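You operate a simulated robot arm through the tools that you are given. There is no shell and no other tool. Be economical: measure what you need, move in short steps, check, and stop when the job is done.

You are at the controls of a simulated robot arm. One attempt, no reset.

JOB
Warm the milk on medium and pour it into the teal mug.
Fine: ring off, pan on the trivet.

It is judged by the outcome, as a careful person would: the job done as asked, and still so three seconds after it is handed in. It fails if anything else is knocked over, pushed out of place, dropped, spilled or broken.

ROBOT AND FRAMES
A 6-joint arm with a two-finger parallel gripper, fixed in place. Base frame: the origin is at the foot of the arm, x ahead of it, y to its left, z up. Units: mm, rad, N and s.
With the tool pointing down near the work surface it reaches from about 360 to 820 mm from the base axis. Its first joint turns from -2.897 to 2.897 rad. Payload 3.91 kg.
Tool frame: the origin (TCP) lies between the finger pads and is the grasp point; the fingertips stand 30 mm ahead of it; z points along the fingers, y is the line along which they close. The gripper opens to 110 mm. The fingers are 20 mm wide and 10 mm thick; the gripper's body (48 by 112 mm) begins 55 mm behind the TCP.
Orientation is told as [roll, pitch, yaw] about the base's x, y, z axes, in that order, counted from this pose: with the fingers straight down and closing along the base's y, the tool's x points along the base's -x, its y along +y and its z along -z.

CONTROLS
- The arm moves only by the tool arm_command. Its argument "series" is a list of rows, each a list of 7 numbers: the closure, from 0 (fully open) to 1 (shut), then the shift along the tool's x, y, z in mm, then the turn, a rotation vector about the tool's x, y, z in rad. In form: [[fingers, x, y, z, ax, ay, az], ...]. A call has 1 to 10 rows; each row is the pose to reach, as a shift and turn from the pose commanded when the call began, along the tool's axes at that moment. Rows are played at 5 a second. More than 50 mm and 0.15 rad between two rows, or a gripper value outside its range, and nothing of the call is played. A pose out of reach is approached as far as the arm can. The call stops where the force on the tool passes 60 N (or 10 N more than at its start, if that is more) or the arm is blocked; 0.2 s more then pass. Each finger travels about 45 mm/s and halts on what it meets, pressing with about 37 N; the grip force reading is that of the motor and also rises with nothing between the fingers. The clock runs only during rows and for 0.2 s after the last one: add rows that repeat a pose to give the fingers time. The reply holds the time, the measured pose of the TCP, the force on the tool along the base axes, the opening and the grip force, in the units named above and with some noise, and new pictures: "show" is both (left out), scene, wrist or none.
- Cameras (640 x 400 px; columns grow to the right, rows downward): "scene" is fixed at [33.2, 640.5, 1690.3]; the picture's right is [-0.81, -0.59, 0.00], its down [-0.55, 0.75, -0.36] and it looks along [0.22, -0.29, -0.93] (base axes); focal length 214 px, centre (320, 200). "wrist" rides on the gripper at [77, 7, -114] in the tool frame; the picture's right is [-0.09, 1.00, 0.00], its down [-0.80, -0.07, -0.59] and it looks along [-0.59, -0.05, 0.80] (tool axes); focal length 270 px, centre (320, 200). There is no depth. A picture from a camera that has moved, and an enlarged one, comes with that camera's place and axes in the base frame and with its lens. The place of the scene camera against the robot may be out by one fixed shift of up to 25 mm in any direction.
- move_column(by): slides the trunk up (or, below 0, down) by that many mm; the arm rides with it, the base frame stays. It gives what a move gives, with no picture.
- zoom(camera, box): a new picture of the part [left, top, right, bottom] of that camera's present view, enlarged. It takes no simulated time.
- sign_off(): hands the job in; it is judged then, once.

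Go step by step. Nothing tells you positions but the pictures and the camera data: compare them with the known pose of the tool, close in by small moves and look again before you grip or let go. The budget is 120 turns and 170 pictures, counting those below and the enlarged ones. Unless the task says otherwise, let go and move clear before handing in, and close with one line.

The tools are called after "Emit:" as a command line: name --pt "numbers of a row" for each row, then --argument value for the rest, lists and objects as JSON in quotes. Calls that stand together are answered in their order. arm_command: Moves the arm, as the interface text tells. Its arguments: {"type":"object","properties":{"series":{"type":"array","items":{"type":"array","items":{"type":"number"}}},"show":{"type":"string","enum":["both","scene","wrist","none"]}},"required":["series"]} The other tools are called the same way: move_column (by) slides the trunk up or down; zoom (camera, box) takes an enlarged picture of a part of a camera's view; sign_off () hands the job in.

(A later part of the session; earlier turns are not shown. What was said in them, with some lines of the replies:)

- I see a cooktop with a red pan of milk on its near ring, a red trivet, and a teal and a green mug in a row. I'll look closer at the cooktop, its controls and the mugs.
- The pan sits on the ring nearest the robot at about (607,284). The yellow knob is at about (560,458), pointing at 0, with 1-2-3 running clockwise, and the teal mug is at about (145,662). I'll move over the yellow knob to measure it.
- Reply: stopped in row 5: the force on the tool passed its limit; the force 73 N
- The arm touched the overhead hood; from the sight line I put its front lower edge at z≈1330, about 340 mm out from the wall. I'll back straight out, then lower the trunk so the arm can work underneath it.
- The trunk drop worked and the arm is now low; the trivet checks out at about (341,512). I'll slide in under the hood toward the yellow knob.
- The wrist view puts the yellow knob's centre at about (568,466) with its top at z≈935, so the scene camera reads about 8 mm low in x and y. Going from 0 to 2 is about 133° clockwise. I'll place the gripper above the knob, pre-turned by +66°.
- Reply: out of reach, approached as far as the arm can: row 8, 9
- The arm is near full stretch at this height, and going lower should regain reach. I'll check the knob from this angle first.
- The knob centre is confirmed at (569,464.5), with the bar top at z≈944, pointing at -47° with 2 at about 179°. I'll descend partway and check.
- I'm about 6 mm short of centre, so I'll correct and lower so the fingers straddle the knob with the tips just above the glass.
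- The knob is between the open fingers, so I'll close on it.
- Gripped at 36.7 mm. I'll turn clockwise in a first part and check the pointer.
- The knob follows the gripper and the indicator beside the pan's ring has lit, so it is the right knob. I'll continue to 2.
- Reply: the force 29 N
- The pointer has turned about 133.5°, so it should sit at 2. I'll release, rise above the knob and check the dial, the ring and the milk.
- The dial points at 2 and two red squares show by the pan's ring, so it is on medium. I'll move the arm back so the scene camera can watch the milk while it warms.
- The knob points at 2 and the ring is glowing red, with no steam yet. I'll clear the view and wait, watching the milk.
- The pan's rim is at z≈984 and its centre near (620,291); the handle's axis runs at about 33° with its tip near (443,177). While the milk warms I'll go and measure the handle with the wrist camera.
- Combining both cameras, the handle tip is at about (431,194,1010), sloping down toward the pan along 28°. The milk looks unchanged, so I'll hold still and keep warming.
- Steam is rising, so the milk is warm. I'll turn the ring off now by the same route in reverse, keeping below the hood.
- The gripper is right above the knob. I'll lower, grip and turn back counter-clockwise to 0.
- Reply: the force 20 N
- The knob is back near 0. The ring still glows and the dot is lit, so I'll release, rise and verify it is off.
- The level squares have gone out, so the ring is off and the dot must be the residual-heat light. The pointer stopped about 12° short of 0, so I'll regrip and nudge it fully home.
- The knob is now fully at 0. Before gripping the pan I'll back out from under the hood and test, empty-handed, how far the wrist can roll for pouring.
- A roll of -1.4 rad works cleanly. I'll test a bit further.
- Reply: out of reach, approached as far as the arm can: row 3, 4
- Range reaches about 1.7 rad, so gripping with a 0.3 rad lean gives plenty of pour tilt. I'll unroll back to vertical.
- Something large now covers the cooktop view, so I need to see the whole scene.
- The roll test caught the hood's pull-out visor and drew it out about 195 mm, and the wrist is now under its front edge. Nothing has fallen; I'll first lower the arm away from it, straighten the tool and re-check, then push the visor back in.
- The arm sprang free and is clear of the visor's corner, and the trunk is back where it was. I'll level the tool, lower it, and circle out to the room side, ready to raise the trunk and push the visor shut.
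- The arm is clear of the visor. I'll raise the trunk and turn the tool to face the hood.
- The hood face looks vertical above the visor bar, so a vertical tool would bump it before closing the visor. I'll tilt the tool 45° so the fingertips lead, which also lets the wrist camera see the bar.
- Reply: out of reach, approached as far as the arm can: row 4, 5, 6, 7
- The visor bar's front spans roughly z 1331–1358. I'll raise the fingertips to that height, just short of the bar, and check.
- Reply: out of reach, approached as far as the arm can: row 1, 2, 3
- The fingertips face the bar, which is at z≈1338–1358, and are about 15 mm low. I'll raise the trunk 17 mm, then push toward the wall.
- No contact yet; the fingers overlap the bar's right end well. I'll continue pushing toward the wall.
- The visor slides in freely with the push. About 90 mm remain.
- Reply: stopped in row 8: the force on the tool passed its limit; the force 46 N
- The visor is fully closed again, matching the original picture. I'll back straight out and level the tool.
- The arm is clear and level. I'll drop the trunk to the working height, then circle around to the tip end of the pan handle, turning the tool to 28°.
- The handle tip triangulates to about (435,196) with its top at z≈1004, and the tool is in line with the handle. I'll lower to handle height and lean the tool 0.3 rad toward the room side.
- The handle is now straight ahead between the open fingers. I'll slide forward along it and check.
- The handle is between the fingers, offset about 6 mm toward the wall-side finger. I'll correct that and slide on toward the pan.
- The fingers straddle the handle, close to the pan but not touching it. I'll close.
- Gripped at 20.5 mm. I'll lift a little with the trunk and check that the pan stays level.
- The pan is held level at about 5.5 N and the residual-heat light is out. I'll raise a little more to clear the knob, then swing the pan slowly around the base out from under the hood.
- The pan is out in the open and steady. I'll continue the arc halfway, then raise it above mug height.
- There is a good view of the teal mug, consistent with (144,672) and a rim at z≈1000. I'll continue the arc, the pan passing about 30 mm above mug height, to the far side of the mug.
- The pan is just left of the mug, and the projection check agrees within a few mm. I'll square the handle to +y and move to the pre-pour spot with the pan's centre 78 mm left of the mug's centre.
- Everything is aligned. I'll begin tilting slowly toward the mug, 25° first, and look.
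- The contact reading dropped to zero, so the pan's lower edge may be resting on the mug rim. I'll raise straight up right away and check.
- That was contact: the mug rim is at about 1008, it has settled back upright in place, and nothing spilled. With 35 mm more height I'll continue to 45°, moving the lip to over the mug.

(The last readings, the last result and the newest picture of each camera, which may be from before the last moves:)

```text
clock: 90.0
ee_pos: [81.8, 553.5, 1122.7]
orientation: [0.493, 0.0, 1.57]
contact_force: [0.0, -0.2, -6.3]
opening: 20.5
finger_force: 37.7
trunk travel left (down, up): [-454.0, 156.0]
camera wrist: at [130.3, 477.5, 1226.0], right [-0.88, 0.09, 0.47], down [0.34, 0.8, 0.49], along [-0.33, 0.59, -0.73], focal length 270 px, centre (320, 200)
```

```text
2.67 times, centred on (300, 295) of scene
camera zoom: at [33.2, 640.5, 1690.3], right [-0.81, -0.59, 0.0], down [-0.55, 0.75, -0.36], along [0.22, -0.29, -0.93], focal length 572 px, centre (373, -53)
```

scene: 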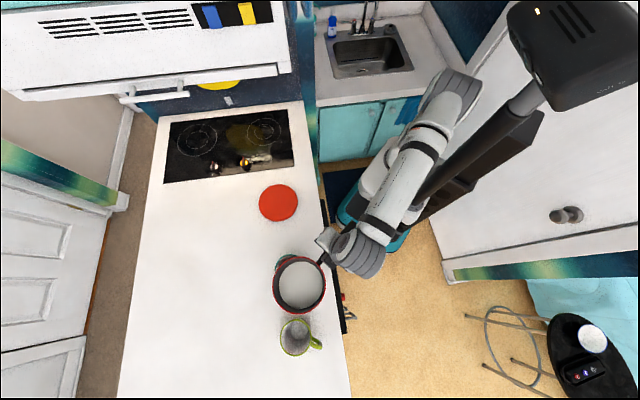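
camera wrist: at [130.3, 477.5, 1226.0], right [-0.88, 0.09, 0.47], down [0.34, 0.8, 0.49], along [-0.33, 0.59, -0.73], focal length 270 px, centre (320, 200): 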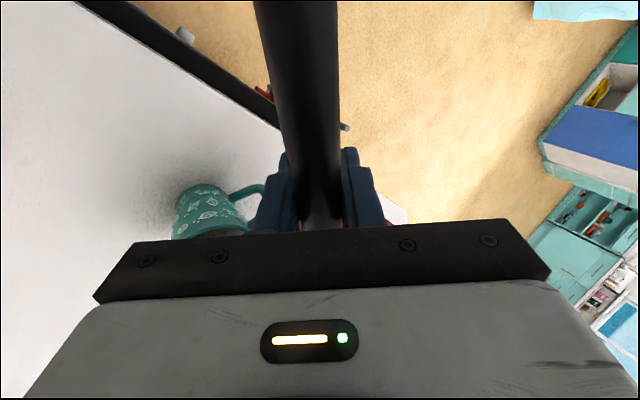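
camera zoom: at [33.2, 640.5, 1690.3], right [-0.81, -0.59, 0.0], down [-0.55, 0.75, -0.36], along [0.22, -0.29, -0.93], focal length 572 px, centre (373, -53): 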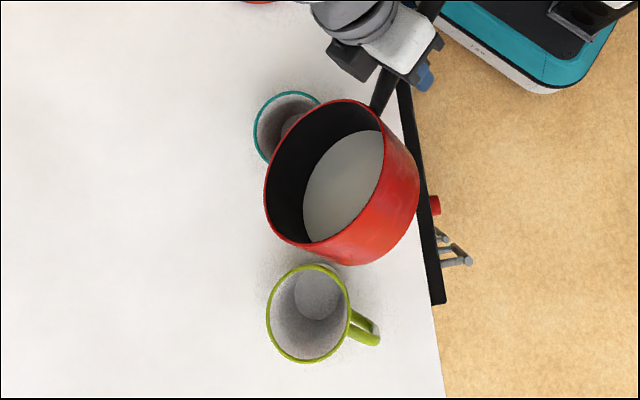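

No flow yet at 45° and everything is clear. I'll continue to 60°.

Emit:
arm_command --pt "1 0 -3.5 0 -0.05 0 0" --pt "1 0 -7 0.5 -0.1 0 0" --pt "1 0 -11 1 -0.15 0 0" --pt "1 0 -14.5 1.3 -0.2 0 0" --pt "1 0 -18 1.7 -0.26 0 0" --pt "1 0 -18 1.7 -0.26 0 0" --show "none"

Emit:
zoom --camera "scene" --box '[240, 220, 360, 370]'

```text
clock: 91.4
ee_pos: [97.2, 552.7, 1112.5]
orientation: [0.752, 0.001, 1.571]
contact_force: [-0.9, -0.2, -5.5]
opening: 20.8
finger_force: 36.4
trunk travel left (down, up): [-454.0, 156.0]
```

```text
2.67 times, centred on (300, 295) of scene
camera zoom: at [33.2, 640.5, 1690.3], right [-0.81, -0.59, 0.0], down [-0.55, 0.75, -0.36], along [0.22, -0.29, -0.93], focal length 572 px, centre (373, -53)
```

zoom: 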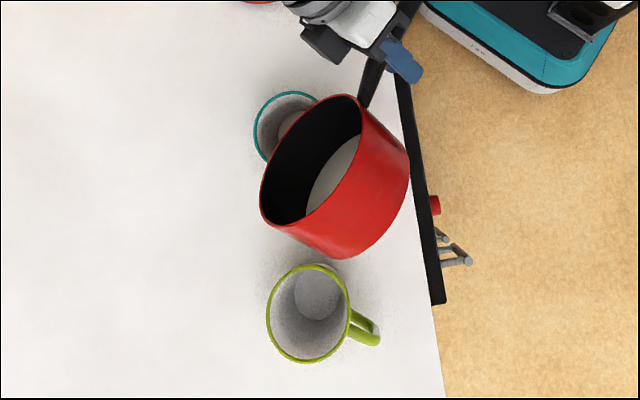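

Still no visible flow at 60°, and the lip is over the mug centre. I'll continue to 75°.

Emit:
arm_command --pt "1 0 -3.7 -1.3 -0.05 0 0" --pt "1 0 -7.4 -2.6 -0.1 0 0" --pt "1 0 -11 -3.9 -0.15 0 0" --pt "1 0 -15 -5.2 -0.2 0 0" --pt "1 0 -18.6 -6.5 -0.26 0 0" --pt "1 0 -18.6 -6.5 -0.26 0 0" --show "none"

Emit:
zoom --camera "scene" --box '[240, 220, 360, 370]'

```text
clock: 92.8
ee_pos: [116.4, 553.8, 1103.8]
orientation: [1.012, 0.001, 1.571]
contact_force: [0.9, -0.4, -4.8]
opening: 21.1
finger_force: 36.9
trunk travel left (down, up): [-454.0, 156.0]
```

```text
2.67 times, centred on (300, 295) of scene
camera zoom: at [33.2, 640.5, 1690.3], right [-0.81, -0.59, 0.0], down [-0.55, 0.75, -0.36], along [0.22, -0.29, -0.93], focal length 572 px, centre (373, -53)
```

zoom: 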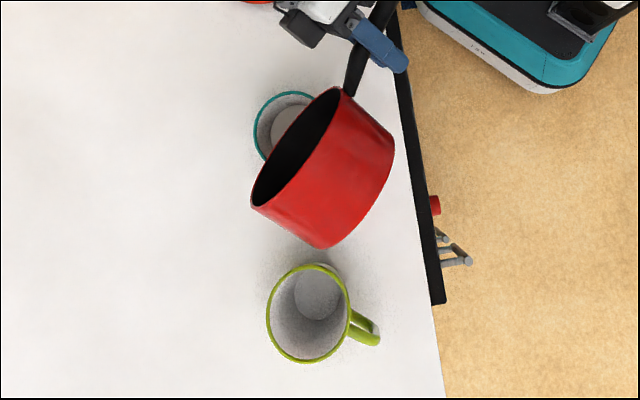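

The held weight is dropping, from 6.3 to 4.8 N, so milk is flowing out. I'll look closely at the mug.

Emit:
zoom --camera "scene" --box '[270, 240, 318, 270]'

Emit:
zoom --camera "wrist" --box '[0, 0, 640, 400]'

```text
13.33 times, centred on (294, 255) of scene
camera zoom: at [33.2, 640.5, 1690.3], right [-0.81, -0.59, 0.0], down [-0.55, 0.75, -0.36], along [0.22, -0.29, -0.93], focal length 2860 px, centre (667, -533)
```

zoom: 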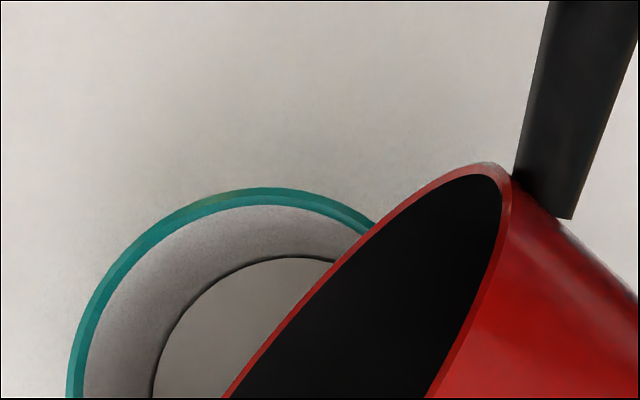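

```text
1.00 times, centred on (320, 200) of wrist
camera zoom: at [209.1, 477.1, 1170.6], right [-0.53, 0.09, 0.84], down [0.54, 0.8, 0.25], along [-0.65, 0.59, -0.47], focal length 270 px, centre (320, 200)
```

zoom: 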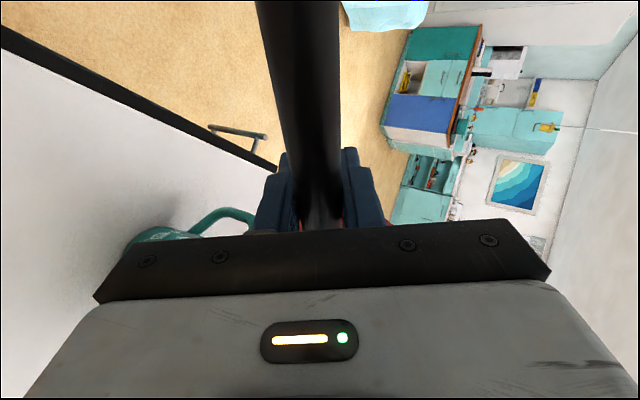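

The milk is rising inside the mug. I'll continue slowly to 90°.

Emit:
arm_command --pt "1 0 -2.5 -2.9 -0.05 0 0" --pt "1 0 -5 -5.8 -0.1 0 0" --pt "1 0 -7.5 -8.7 -0.15 0 0" --pt "1 0 -10 -11.6 -0.2 0 0" --pt "1 0 -12.6 -14.5 -0.26 0 0" --pt "1 0 -12.6 -14.5 -0.26 0 0" --show "none"

Emit:
zoom --camera "scene" --box '[250, 230, 330, 300]'

```text
clock: 94.2
ee_pos: [134.7, 554.9, 1100.5]
orientation: [1.274, 0.001, 1.571]
contact_force: [-0.3, -0.1, -3.6]
opening: 20.4
finger_force: 36.5
trunk travel left (down, up): [-454.0, 156.0]
```

```text
5.71 times, centred on (290, 265) of scene
camera zoom: at [33.2, 640.5, 1690.3], right [-0.81, -0.59, 0.0], down [-0.55, 0.75, -0.36], along [0.22, -0.29, -0.93], focal length 1226 px, centre (491, -171)
```

zoom: 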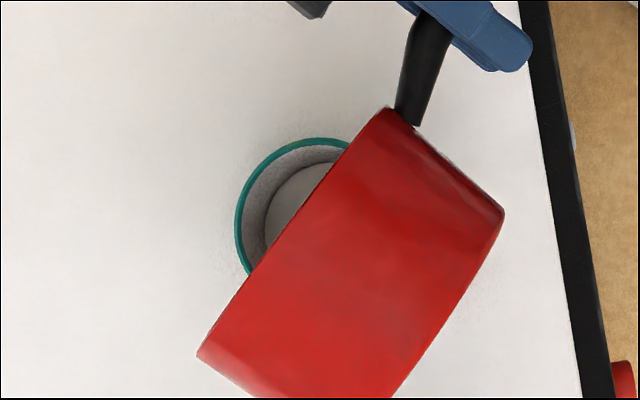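

Now at 3.6 N and still clean. I'll go a bit past horizontal to drain it fully, then hold.

Emit:
arm_command --pt "1 0 -1.2 -3.8 -0.05 0 0" --pt "1 0 -2.4 -7.6 -0.1 0 0" --pt "1 0 -3.6 -11.4 -0.15 0 0" --pt "1 0 -4.8 -15.2 -0.2 0 0" --pt "1 0 -5.8 -19.1 -0.26 0 0" --pt "1 0 -5.8 -19.1 -0.26 0 0" --pt "1 0 -5.8 -19.1 -0.26 0 0" --pt "1 0 -5.8 -19.1 -0.26 0 0" --pt "1 0 -5.8 -19.1 -0.26 0 0" --show "none"

Emit:
zoom --camera "scene" --box '[250, 230, 330, 300]'

```text
clock: 96.2
ee_pos: [155.1, 552.3, 1101.4]
orientation: [1.531, 0.001, 1.572]
contact_force: [0.3, 0.7, -4.0]
opening: 20.6
finger_force: 36.5
trunk travel left (down, up): [-454.0, 156.0]
```

```text
5.71 times, centred on (290, 265) of scene
camera zoom: at [33.2, 640.5, 1690.3], right [-0.81, -0.59, 0.0], down [-0.55, 0.75, -0.36], along [0.22, -0.29, -0.93], focal length 1226 px, centre (491, -171)
```

zoom: 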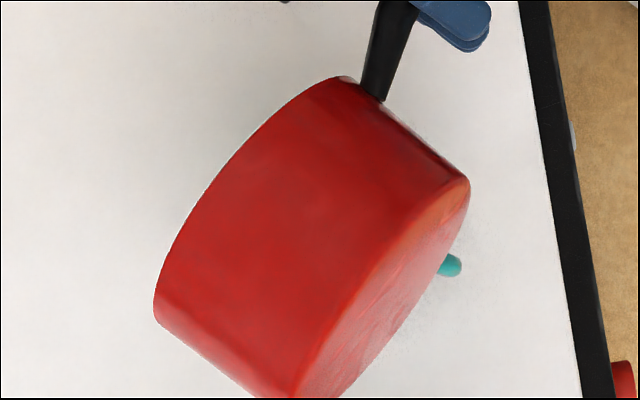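

The weight is steady at about 3.7 N, so the pan is drained. I'll raise it clear of the mug, then untilt by the reverse schedule.

Emit:
move_column --by 45

Emit:
arm_command --pt "1 0 0.4 10 0.131 0 0" --pt "1 0 0.7 20 0.262 0 0" --pt "1 0 1 29 0.393 0 0" --pt "1 0 1.4 39 0.524 0 0" --pt "1 0 1.7 48 0.655 0 0" --pt "1 0 2 58 0.786 0 0" --pt "1 0 2.4 66 0.917 0 0" --pt "1 0 2.6 73 1.048 0 0" --pt "1 0 2.9 80 1.179 0 0" --pt "1 0 3.1 87 1.31 0 0"

```text
clock: 97.0
ee_pos: [155.2, 552.7, 1146.5]
orientation: [1.533, 0.0, 1.571]
contact_force: [-0.2, -0.6, -4.1]
opening: 20.7
finger_force: 37.0
trunk travel left (down, up): [-499.0, 111.0]
```

```text
clock: 99.2
ee_pos: [67.7, 552.8, 1147.3]
orientation: [0.219, 0.003, 1.57]
contact_force: [0.0, -0.7, -5.0]
opening: 20.6
finger_force: 36.9
trunk travel left (down, up): [-499.0, 111.0]
camera wrist: at [85.2, 476.4, 1259.2], right [-0.97, 0.09, 0.22], down [0.2, 0.8, 0.56], along [-0.12, 0.59, -0.8], focal length 270 px, centre (320, 200)
```

scene: 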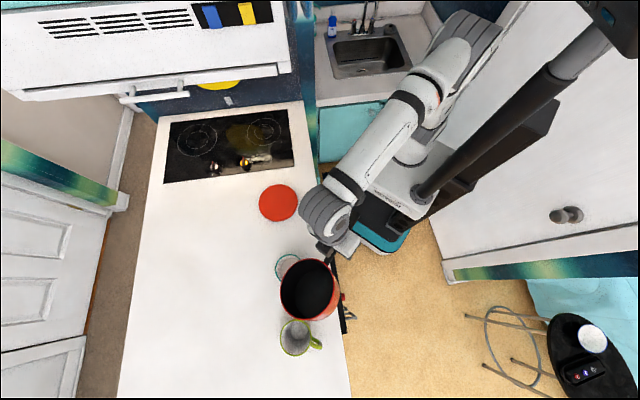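
wrist: 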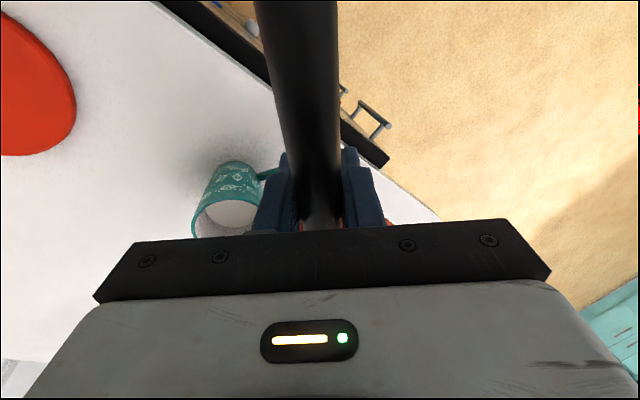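

The pan is empty and the mug stands in place with milk in it. I'll finish levelling the pan and swing it over to above the trivet.

Emit:
arm_command --pt "1 0 0 0 0.13 0 0" --pt "1 0 0 0 0.26 0 0" --pt "1 0 0 0 0.39 0 0" --pt "1 0 0 0 0.514 0 0" --pt "1 0 0 0 0.514 0 0" --show "none"

Emit:
arm_command --pt "1 14 -20.3 6.2 0 0.0167 0.0546" --pt "1 28 -40.5 12.4 0 0.0335 0.1092" --pt "1 42 -60.8 18.6 0 0.0502 0.1638" --pt "1 56 -81.1 24.8 0 0.0669 0.2184" --pt "1 70 -101.4 31 0 0.0836 0.273" --pt "1 84 -121.6 37.3 0 0.1004 0.3275" --pt "1 98 -141.9 43.5 0 0.1171 0.3821" --pt "1 112 -162.2 49.7 0 0.1338 0.4367" --pt "1 126 -182.4 55.9 0 0.1506 0.4913" --pt "1 140 -202.7 62.1 0 0.1673 0.5459"

Emit:
zoom --camera "scene" --box '[230, 160, 350, 310]'

```text
clock: 100.4
ee_pos: [67.1, 553.9, 1146.9]
orientation: [-0.294, 0.002, 1.569]
contact_force: [-0.2, -0.3, -3.9]
opening: 20.8
finger_force: 36.9
trunk travel left (down, up): [-499.0, 111.0]
```

```text
clock: 102.6
ee_pos: [279.9, 413.6, 1144.9]
orientation: [-0.292, 0.003, 0.999]
contact_force: [0.1, 0.1, -3.9]
opening: 20.6
finger_force: 37.5
trunk travel left (down, up): [-499.0, 111.0]
camera wrist: at [205.5, 370.6, 1252.3], right [-0.75, 0.59, -0.29], down [0.35, 0.73, 0.59], along [0.56, 0.34, -0.76], focal length 270 px, centre (320, 200)
```

scene: 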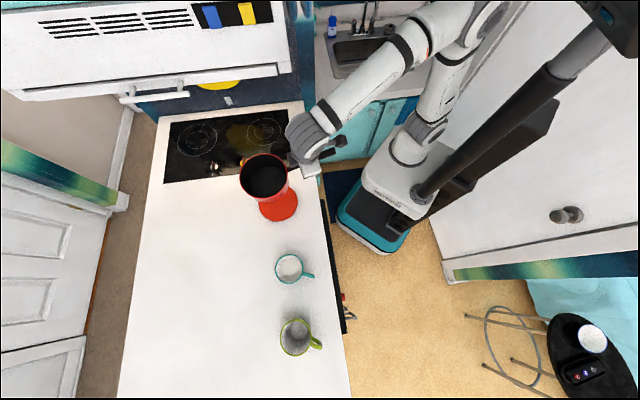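
wrist: 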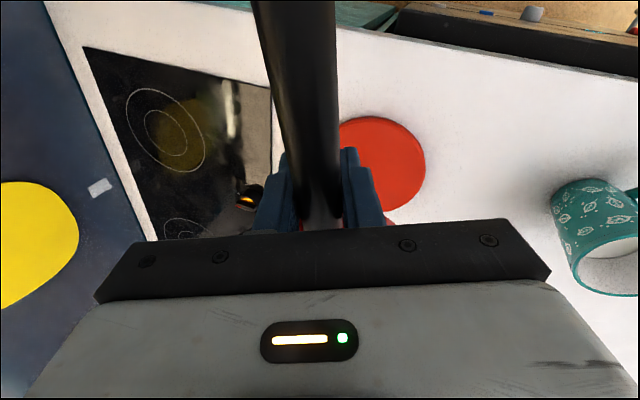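

```text
2.67 times, centred on (290, 235) of scene
camera zoom: at [33.2, 640.5, 1690.3], right [-0.81, -0.59, 0.0], down [-0.55, 0.75, -0.36], along [0.22, -0.29, -0.93], focal length 572 px, centre (400, 107)
```

zoom: 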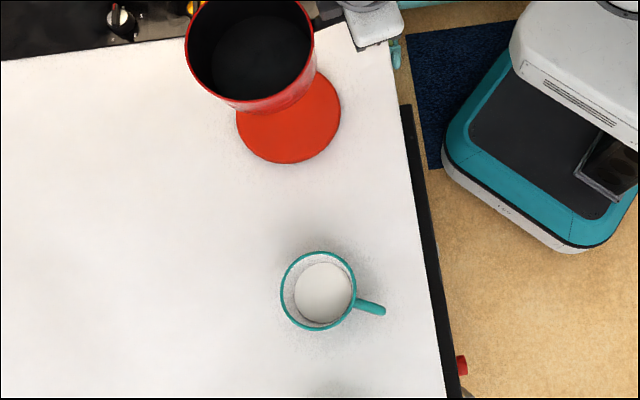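

The mug holds the milk and the counter is clean. I'll lower the pan toward the trivet in stages.

Emit:
move_column --by -125

Emit:
zoom --camera "scene" --box '[230, 150, 330, 230]'

Emit:
zoom --camera "wrist" --box '[0, 0, 640, 400]'

```text
clock: 104.2
ee_pos: [280.1, 413.0, 1020.3]
orientation: [-0.295, 0.004, 0.998]
contact_force: [0.0, -0.2, -3.8]
opening: 20.5
finger_force: 36.7
trunk travel left (down, up): [-374.0, 236.0]
```

```text
5.00 times, centred on (280, 190) of scene
camera zoom: at [33.2, 640.5, 1690.3], right [-0.81, -0.59, 0.0], down [-0.55, 0.75, -0.36], along [0.22, -0.29, -0.93], focal length 1072 px, centre (520, 250)
```

zoom: 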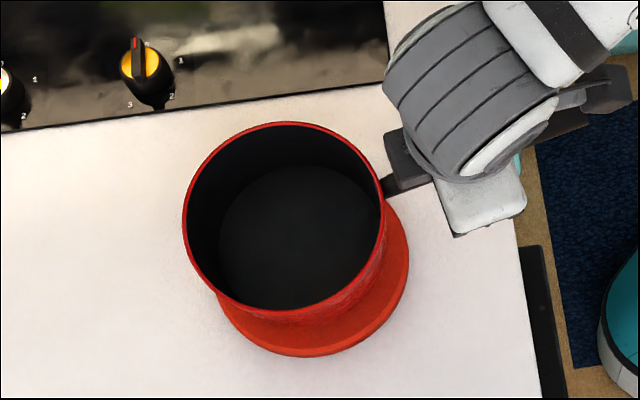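

```text
1.00 times, centred on (320, 200) of wrist
camera zoom: at [205.0, 370.8, 1127.4], right [-0.75, 0.59, -0.29], down [0.35, 0.73, 0.59], along [0.56, 0.34, -0.76], focal length 270 px, centre (320, 200)
```

zoom: 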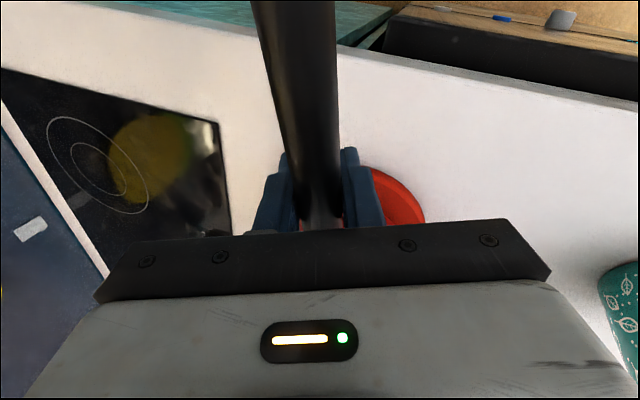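

The projection shows the pan centre within about 4 mm of the trivet centre. I'll apply that correction, then lower in small steps, watching the weight.

Emit:
arm_command --pt "1 2.2 3.2 -1 0 0 0" --pt "1 2.2 3.2 -1 0 0 0" --show "none"

Emit:
move_column --by -25

Emit:
move_column --by -4

```text
clock: 104.8
ee_pos: [275.2, 414.8, 1020.3]
orientation: [-0.295, 0.004, 1.001]
contact_force: [-0.5, -0.9, -4.1]
opening: 20.5
finger_force: 37.1
trunk travel left (down, up): [-374.0, 236.0]
```

```text
clock: 105.5
ee_pos: [276.0, 414.9, 997.1]
orientation: [-0.295, 0.001, 0.998]
contact_force: [-0.4, -8.7, 7.8]
opening: 20.7
finger_force: 36.9
trunk travel left (down, up): [-349.0, 261.0]
```

```text
clock: 106.0
ee_pos: [276.3, 413.1, 993.6]
orientation: [-0.293, 0.0, 0.998]
contact_force: [3.6, -14.6, 16.2]
opening: 20.7
finger_force: 37.3
trunk travel left (down, up): [-345.0, 265.0]
```

The pan is on the trivet, pressed lightly. I'll relieve the pressure a little and check before letting go.

Emit:
move_column --by 4

Emit:
zoom --camera "scene" --box '[230, 150, 330, 230]'

```text
clock: 106.5
ee_pos: [276.1, 415.7, 993.6]
orientation: [-0.294, 0.005, 1.001]
contact_force: [0.3, 0.7, -4.0]
opening: 20.8
finger_force: 36.6
trunk travel left (down, up): [-349.0, 261.0]
```

```text
5.00 times, centred on (280, 190) of scene
camera zoom: at [33.2, 640.5, 1690.3], right [-0.81, -0.59, 0.0], down [-0.55, 0.75, -0.36], along [0.22, -0.29, -0.93], focal length 1072 px, centre (520, 250)
```

zoom: 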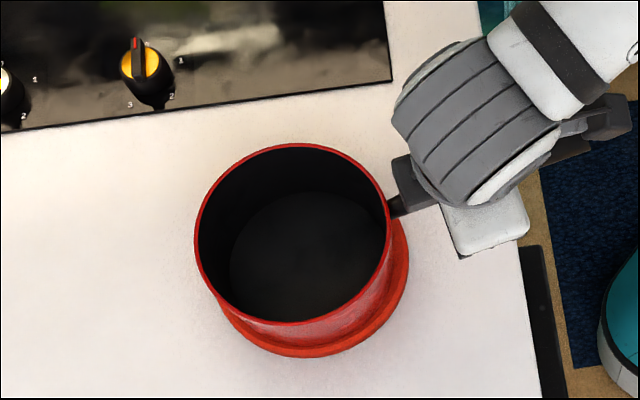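

The load reads as the pan's full weight again, so it is just hanging clear. I'll lower in tiny steps until the weight transfers.

Emit:
move_column --by -2

Emit:
move_column --by -1

```text
clock: 107.1
ee_pos: [275.0, 414.3, 994.6]
orientation: [-0.294, 0.004, 1.0]
contact_force: [1.7, 0.0, 0.8]
opening: 20.7
finger_force: 36.5
trunk travel left (down, up): [-347.0, 263.0]
```

```text
clock: 107.6
ee_pos: [276.4, 414.4, 993.9]
orientation: [-0.295, 0.002, 0.998]
contact_force: [2.0, -2.0, 5.1]
opening: 20.7
finger_force: 37.2
trunk travel left (down, up): [-346.0, 264.0]
```

Weight has transferred and the base lies well within the trivet. I'll ease up 1 mm and open the fingers.

Emit:
move_column --by 1

Emit:
arm_command --pt "0.9 0 0 0 0 0 0" --pt "0.8 0 0 0 0 0 0" --pt "0.6 0 0 0 0 0 0" --pt "0.4 0 0 0 0 0 0" --pt "0.4 0 0 0 0 0 0"

Emit:
zoom --camera "scene" --box '[230, 150, 330, 230]'

```text
clock: 108.1
ee_pos: [276.6, 415.0, 993.5]
orientation: [-0.295, 0.006, 1.0]
contact_force: [2.5, -1.3, 0.3]
opening: 20.7
finger_force: 37.1
trunk travel left (down, up): [-347.0, 263.0]
```

```text
clock: 109.3
ee_pos: [275.9, 414.7, 994.1]
orientation: [-0.296, 0.005, 1.0]
contact_force: [0.3, -0.2, 0.6]
opening: 65.9
finger_force: 0.0
trunk travel left (down, up): [-347.0, 263.0]
camera wrist: at [200.6, 372.8, 1100.8], right [-0.75, 0.59, -0.29], down [0.35, 0.73, 0.59], along [0.56, 0.34, -0.76], focal length 270 px, centre (320, 200)
```

scene: 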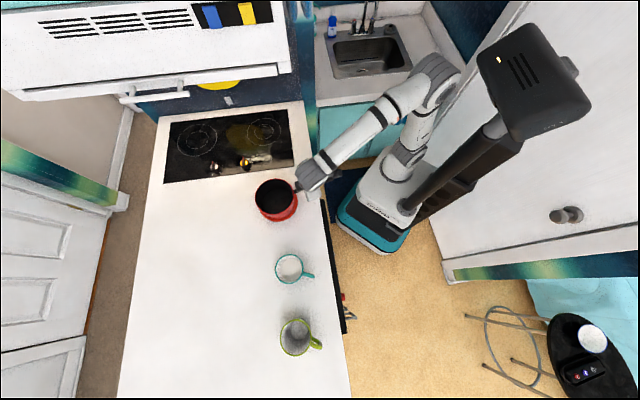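
wrist: 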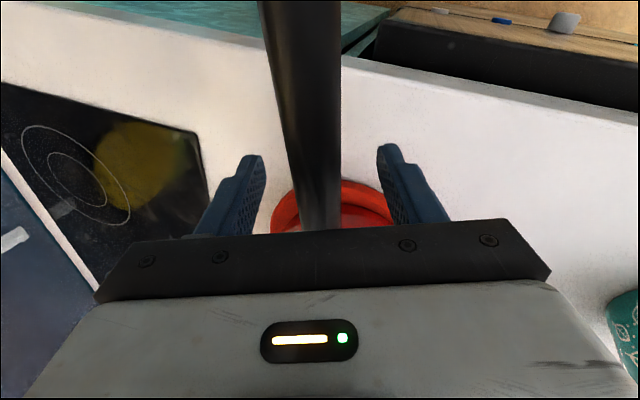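

```text
5.00 times, centred on (280, 190) of scene
camera zoom: at [33.2, 640.5, 1690.3], right [-0.81, -0.59, 0.0], down [-0.55, 0.75, -0.36], along [0.22, -0.29, -0.93], focal length 1072 px, centre (520, 250)
```

zoom: 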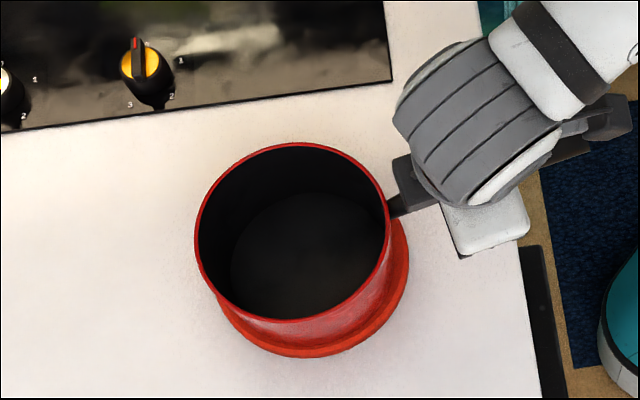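

The pan is released and stable on the trivet. I'll withdraw along the finger direction, up and off the handle.

Emit:
arm_command --pt "0.4 0 0 -20 0 0 0" --pt "0.4 0 0 -45 0 0 0" --pt "0.4 0 0 -80 0 0 0" --pt "0.4 20 0 -110 0 0 0" --pt "0.4 50 0 -120 0 0 0"

Emit:
zoom --camera "scene" --box '[150, 90, 340, 210]'

Emit:
zoom --camera "scene" --box '[240, 220, 360, 370]'

```text
clock: 110.5
ee_pos: [217.3, 392.2, 1110.3]
orientation: [-0.296, 0.005, 0.999]
contact_force: [0.0, 0.3, 0.3]
opening: 65.8
finger_force: 0.0
trunk travel left (down, up): [-347.0, 263.0]
camera wrist: at [143.6, 349.8, 1217.0], right [-0.75, 0.59, -0.29], down [0.35, 0.73, 0.59], along [0.56, 0.34, -0.76], focal length 270 px, centre (320, 200)
```

scene: 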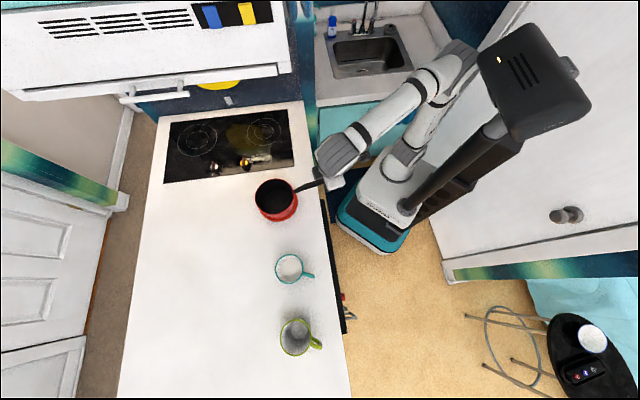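
wrist: 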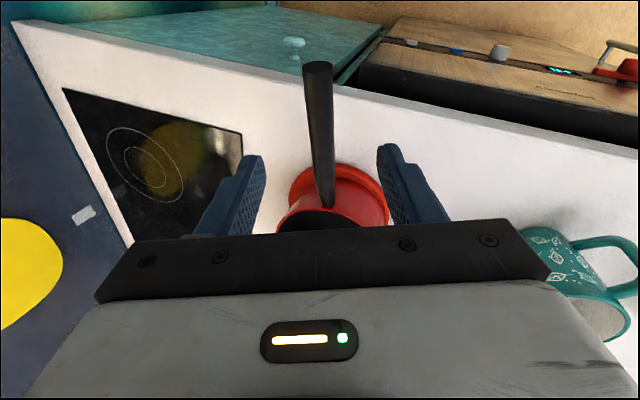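

```text
3.33 times, centred on (245, 150) of scene
camera zoom: at [33.2, 640.5, 1690.3], right [-0.81, -0.59, 0.0], down [-0.55, 0.75, -0.36], along [0.22, -0.29, -0.93], focal length 715 px, centre (570, 367)
```

zoom: 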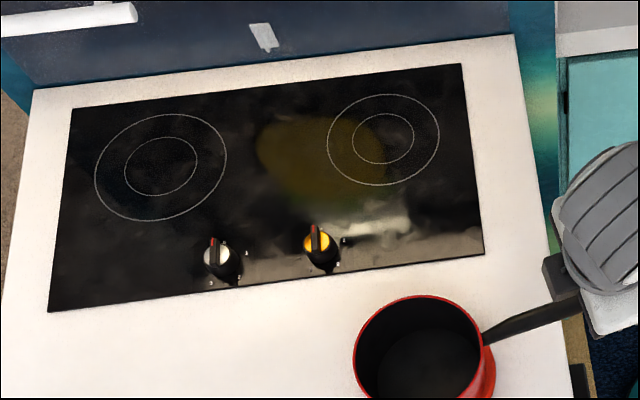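

```text
2.67 times, centred on (300, 295) of scene
camera zoom: at [33.2, 640.5, 1690.3], right [-0.81, -0.59, 0.0], down [-0.55, 0.75, -0.36], along [0.22, -0.29, -0.93], focal length 572 px, centre (373, -53)
```

zoom: 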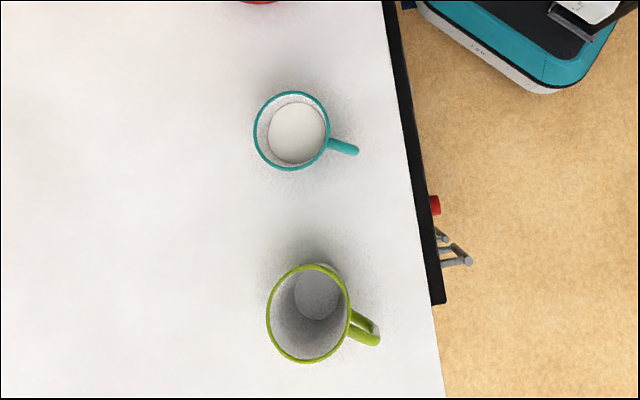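

The milk is in the teal mug, the empty pan is on the trivet, the ring is off with the knob at 0, the hood visor is closed again, and the arm is clear. I'm handing in.

Emit:
sign_off

```text
The job is handed in.
```

The milk was warmed on medium and poured into the teal mug; the ring is off and the pan is on the trivet. On the way I knocked the hood's pull-out visor open and pushed it shut again, and briefly nudged the mug, which settled back in place without spilling.
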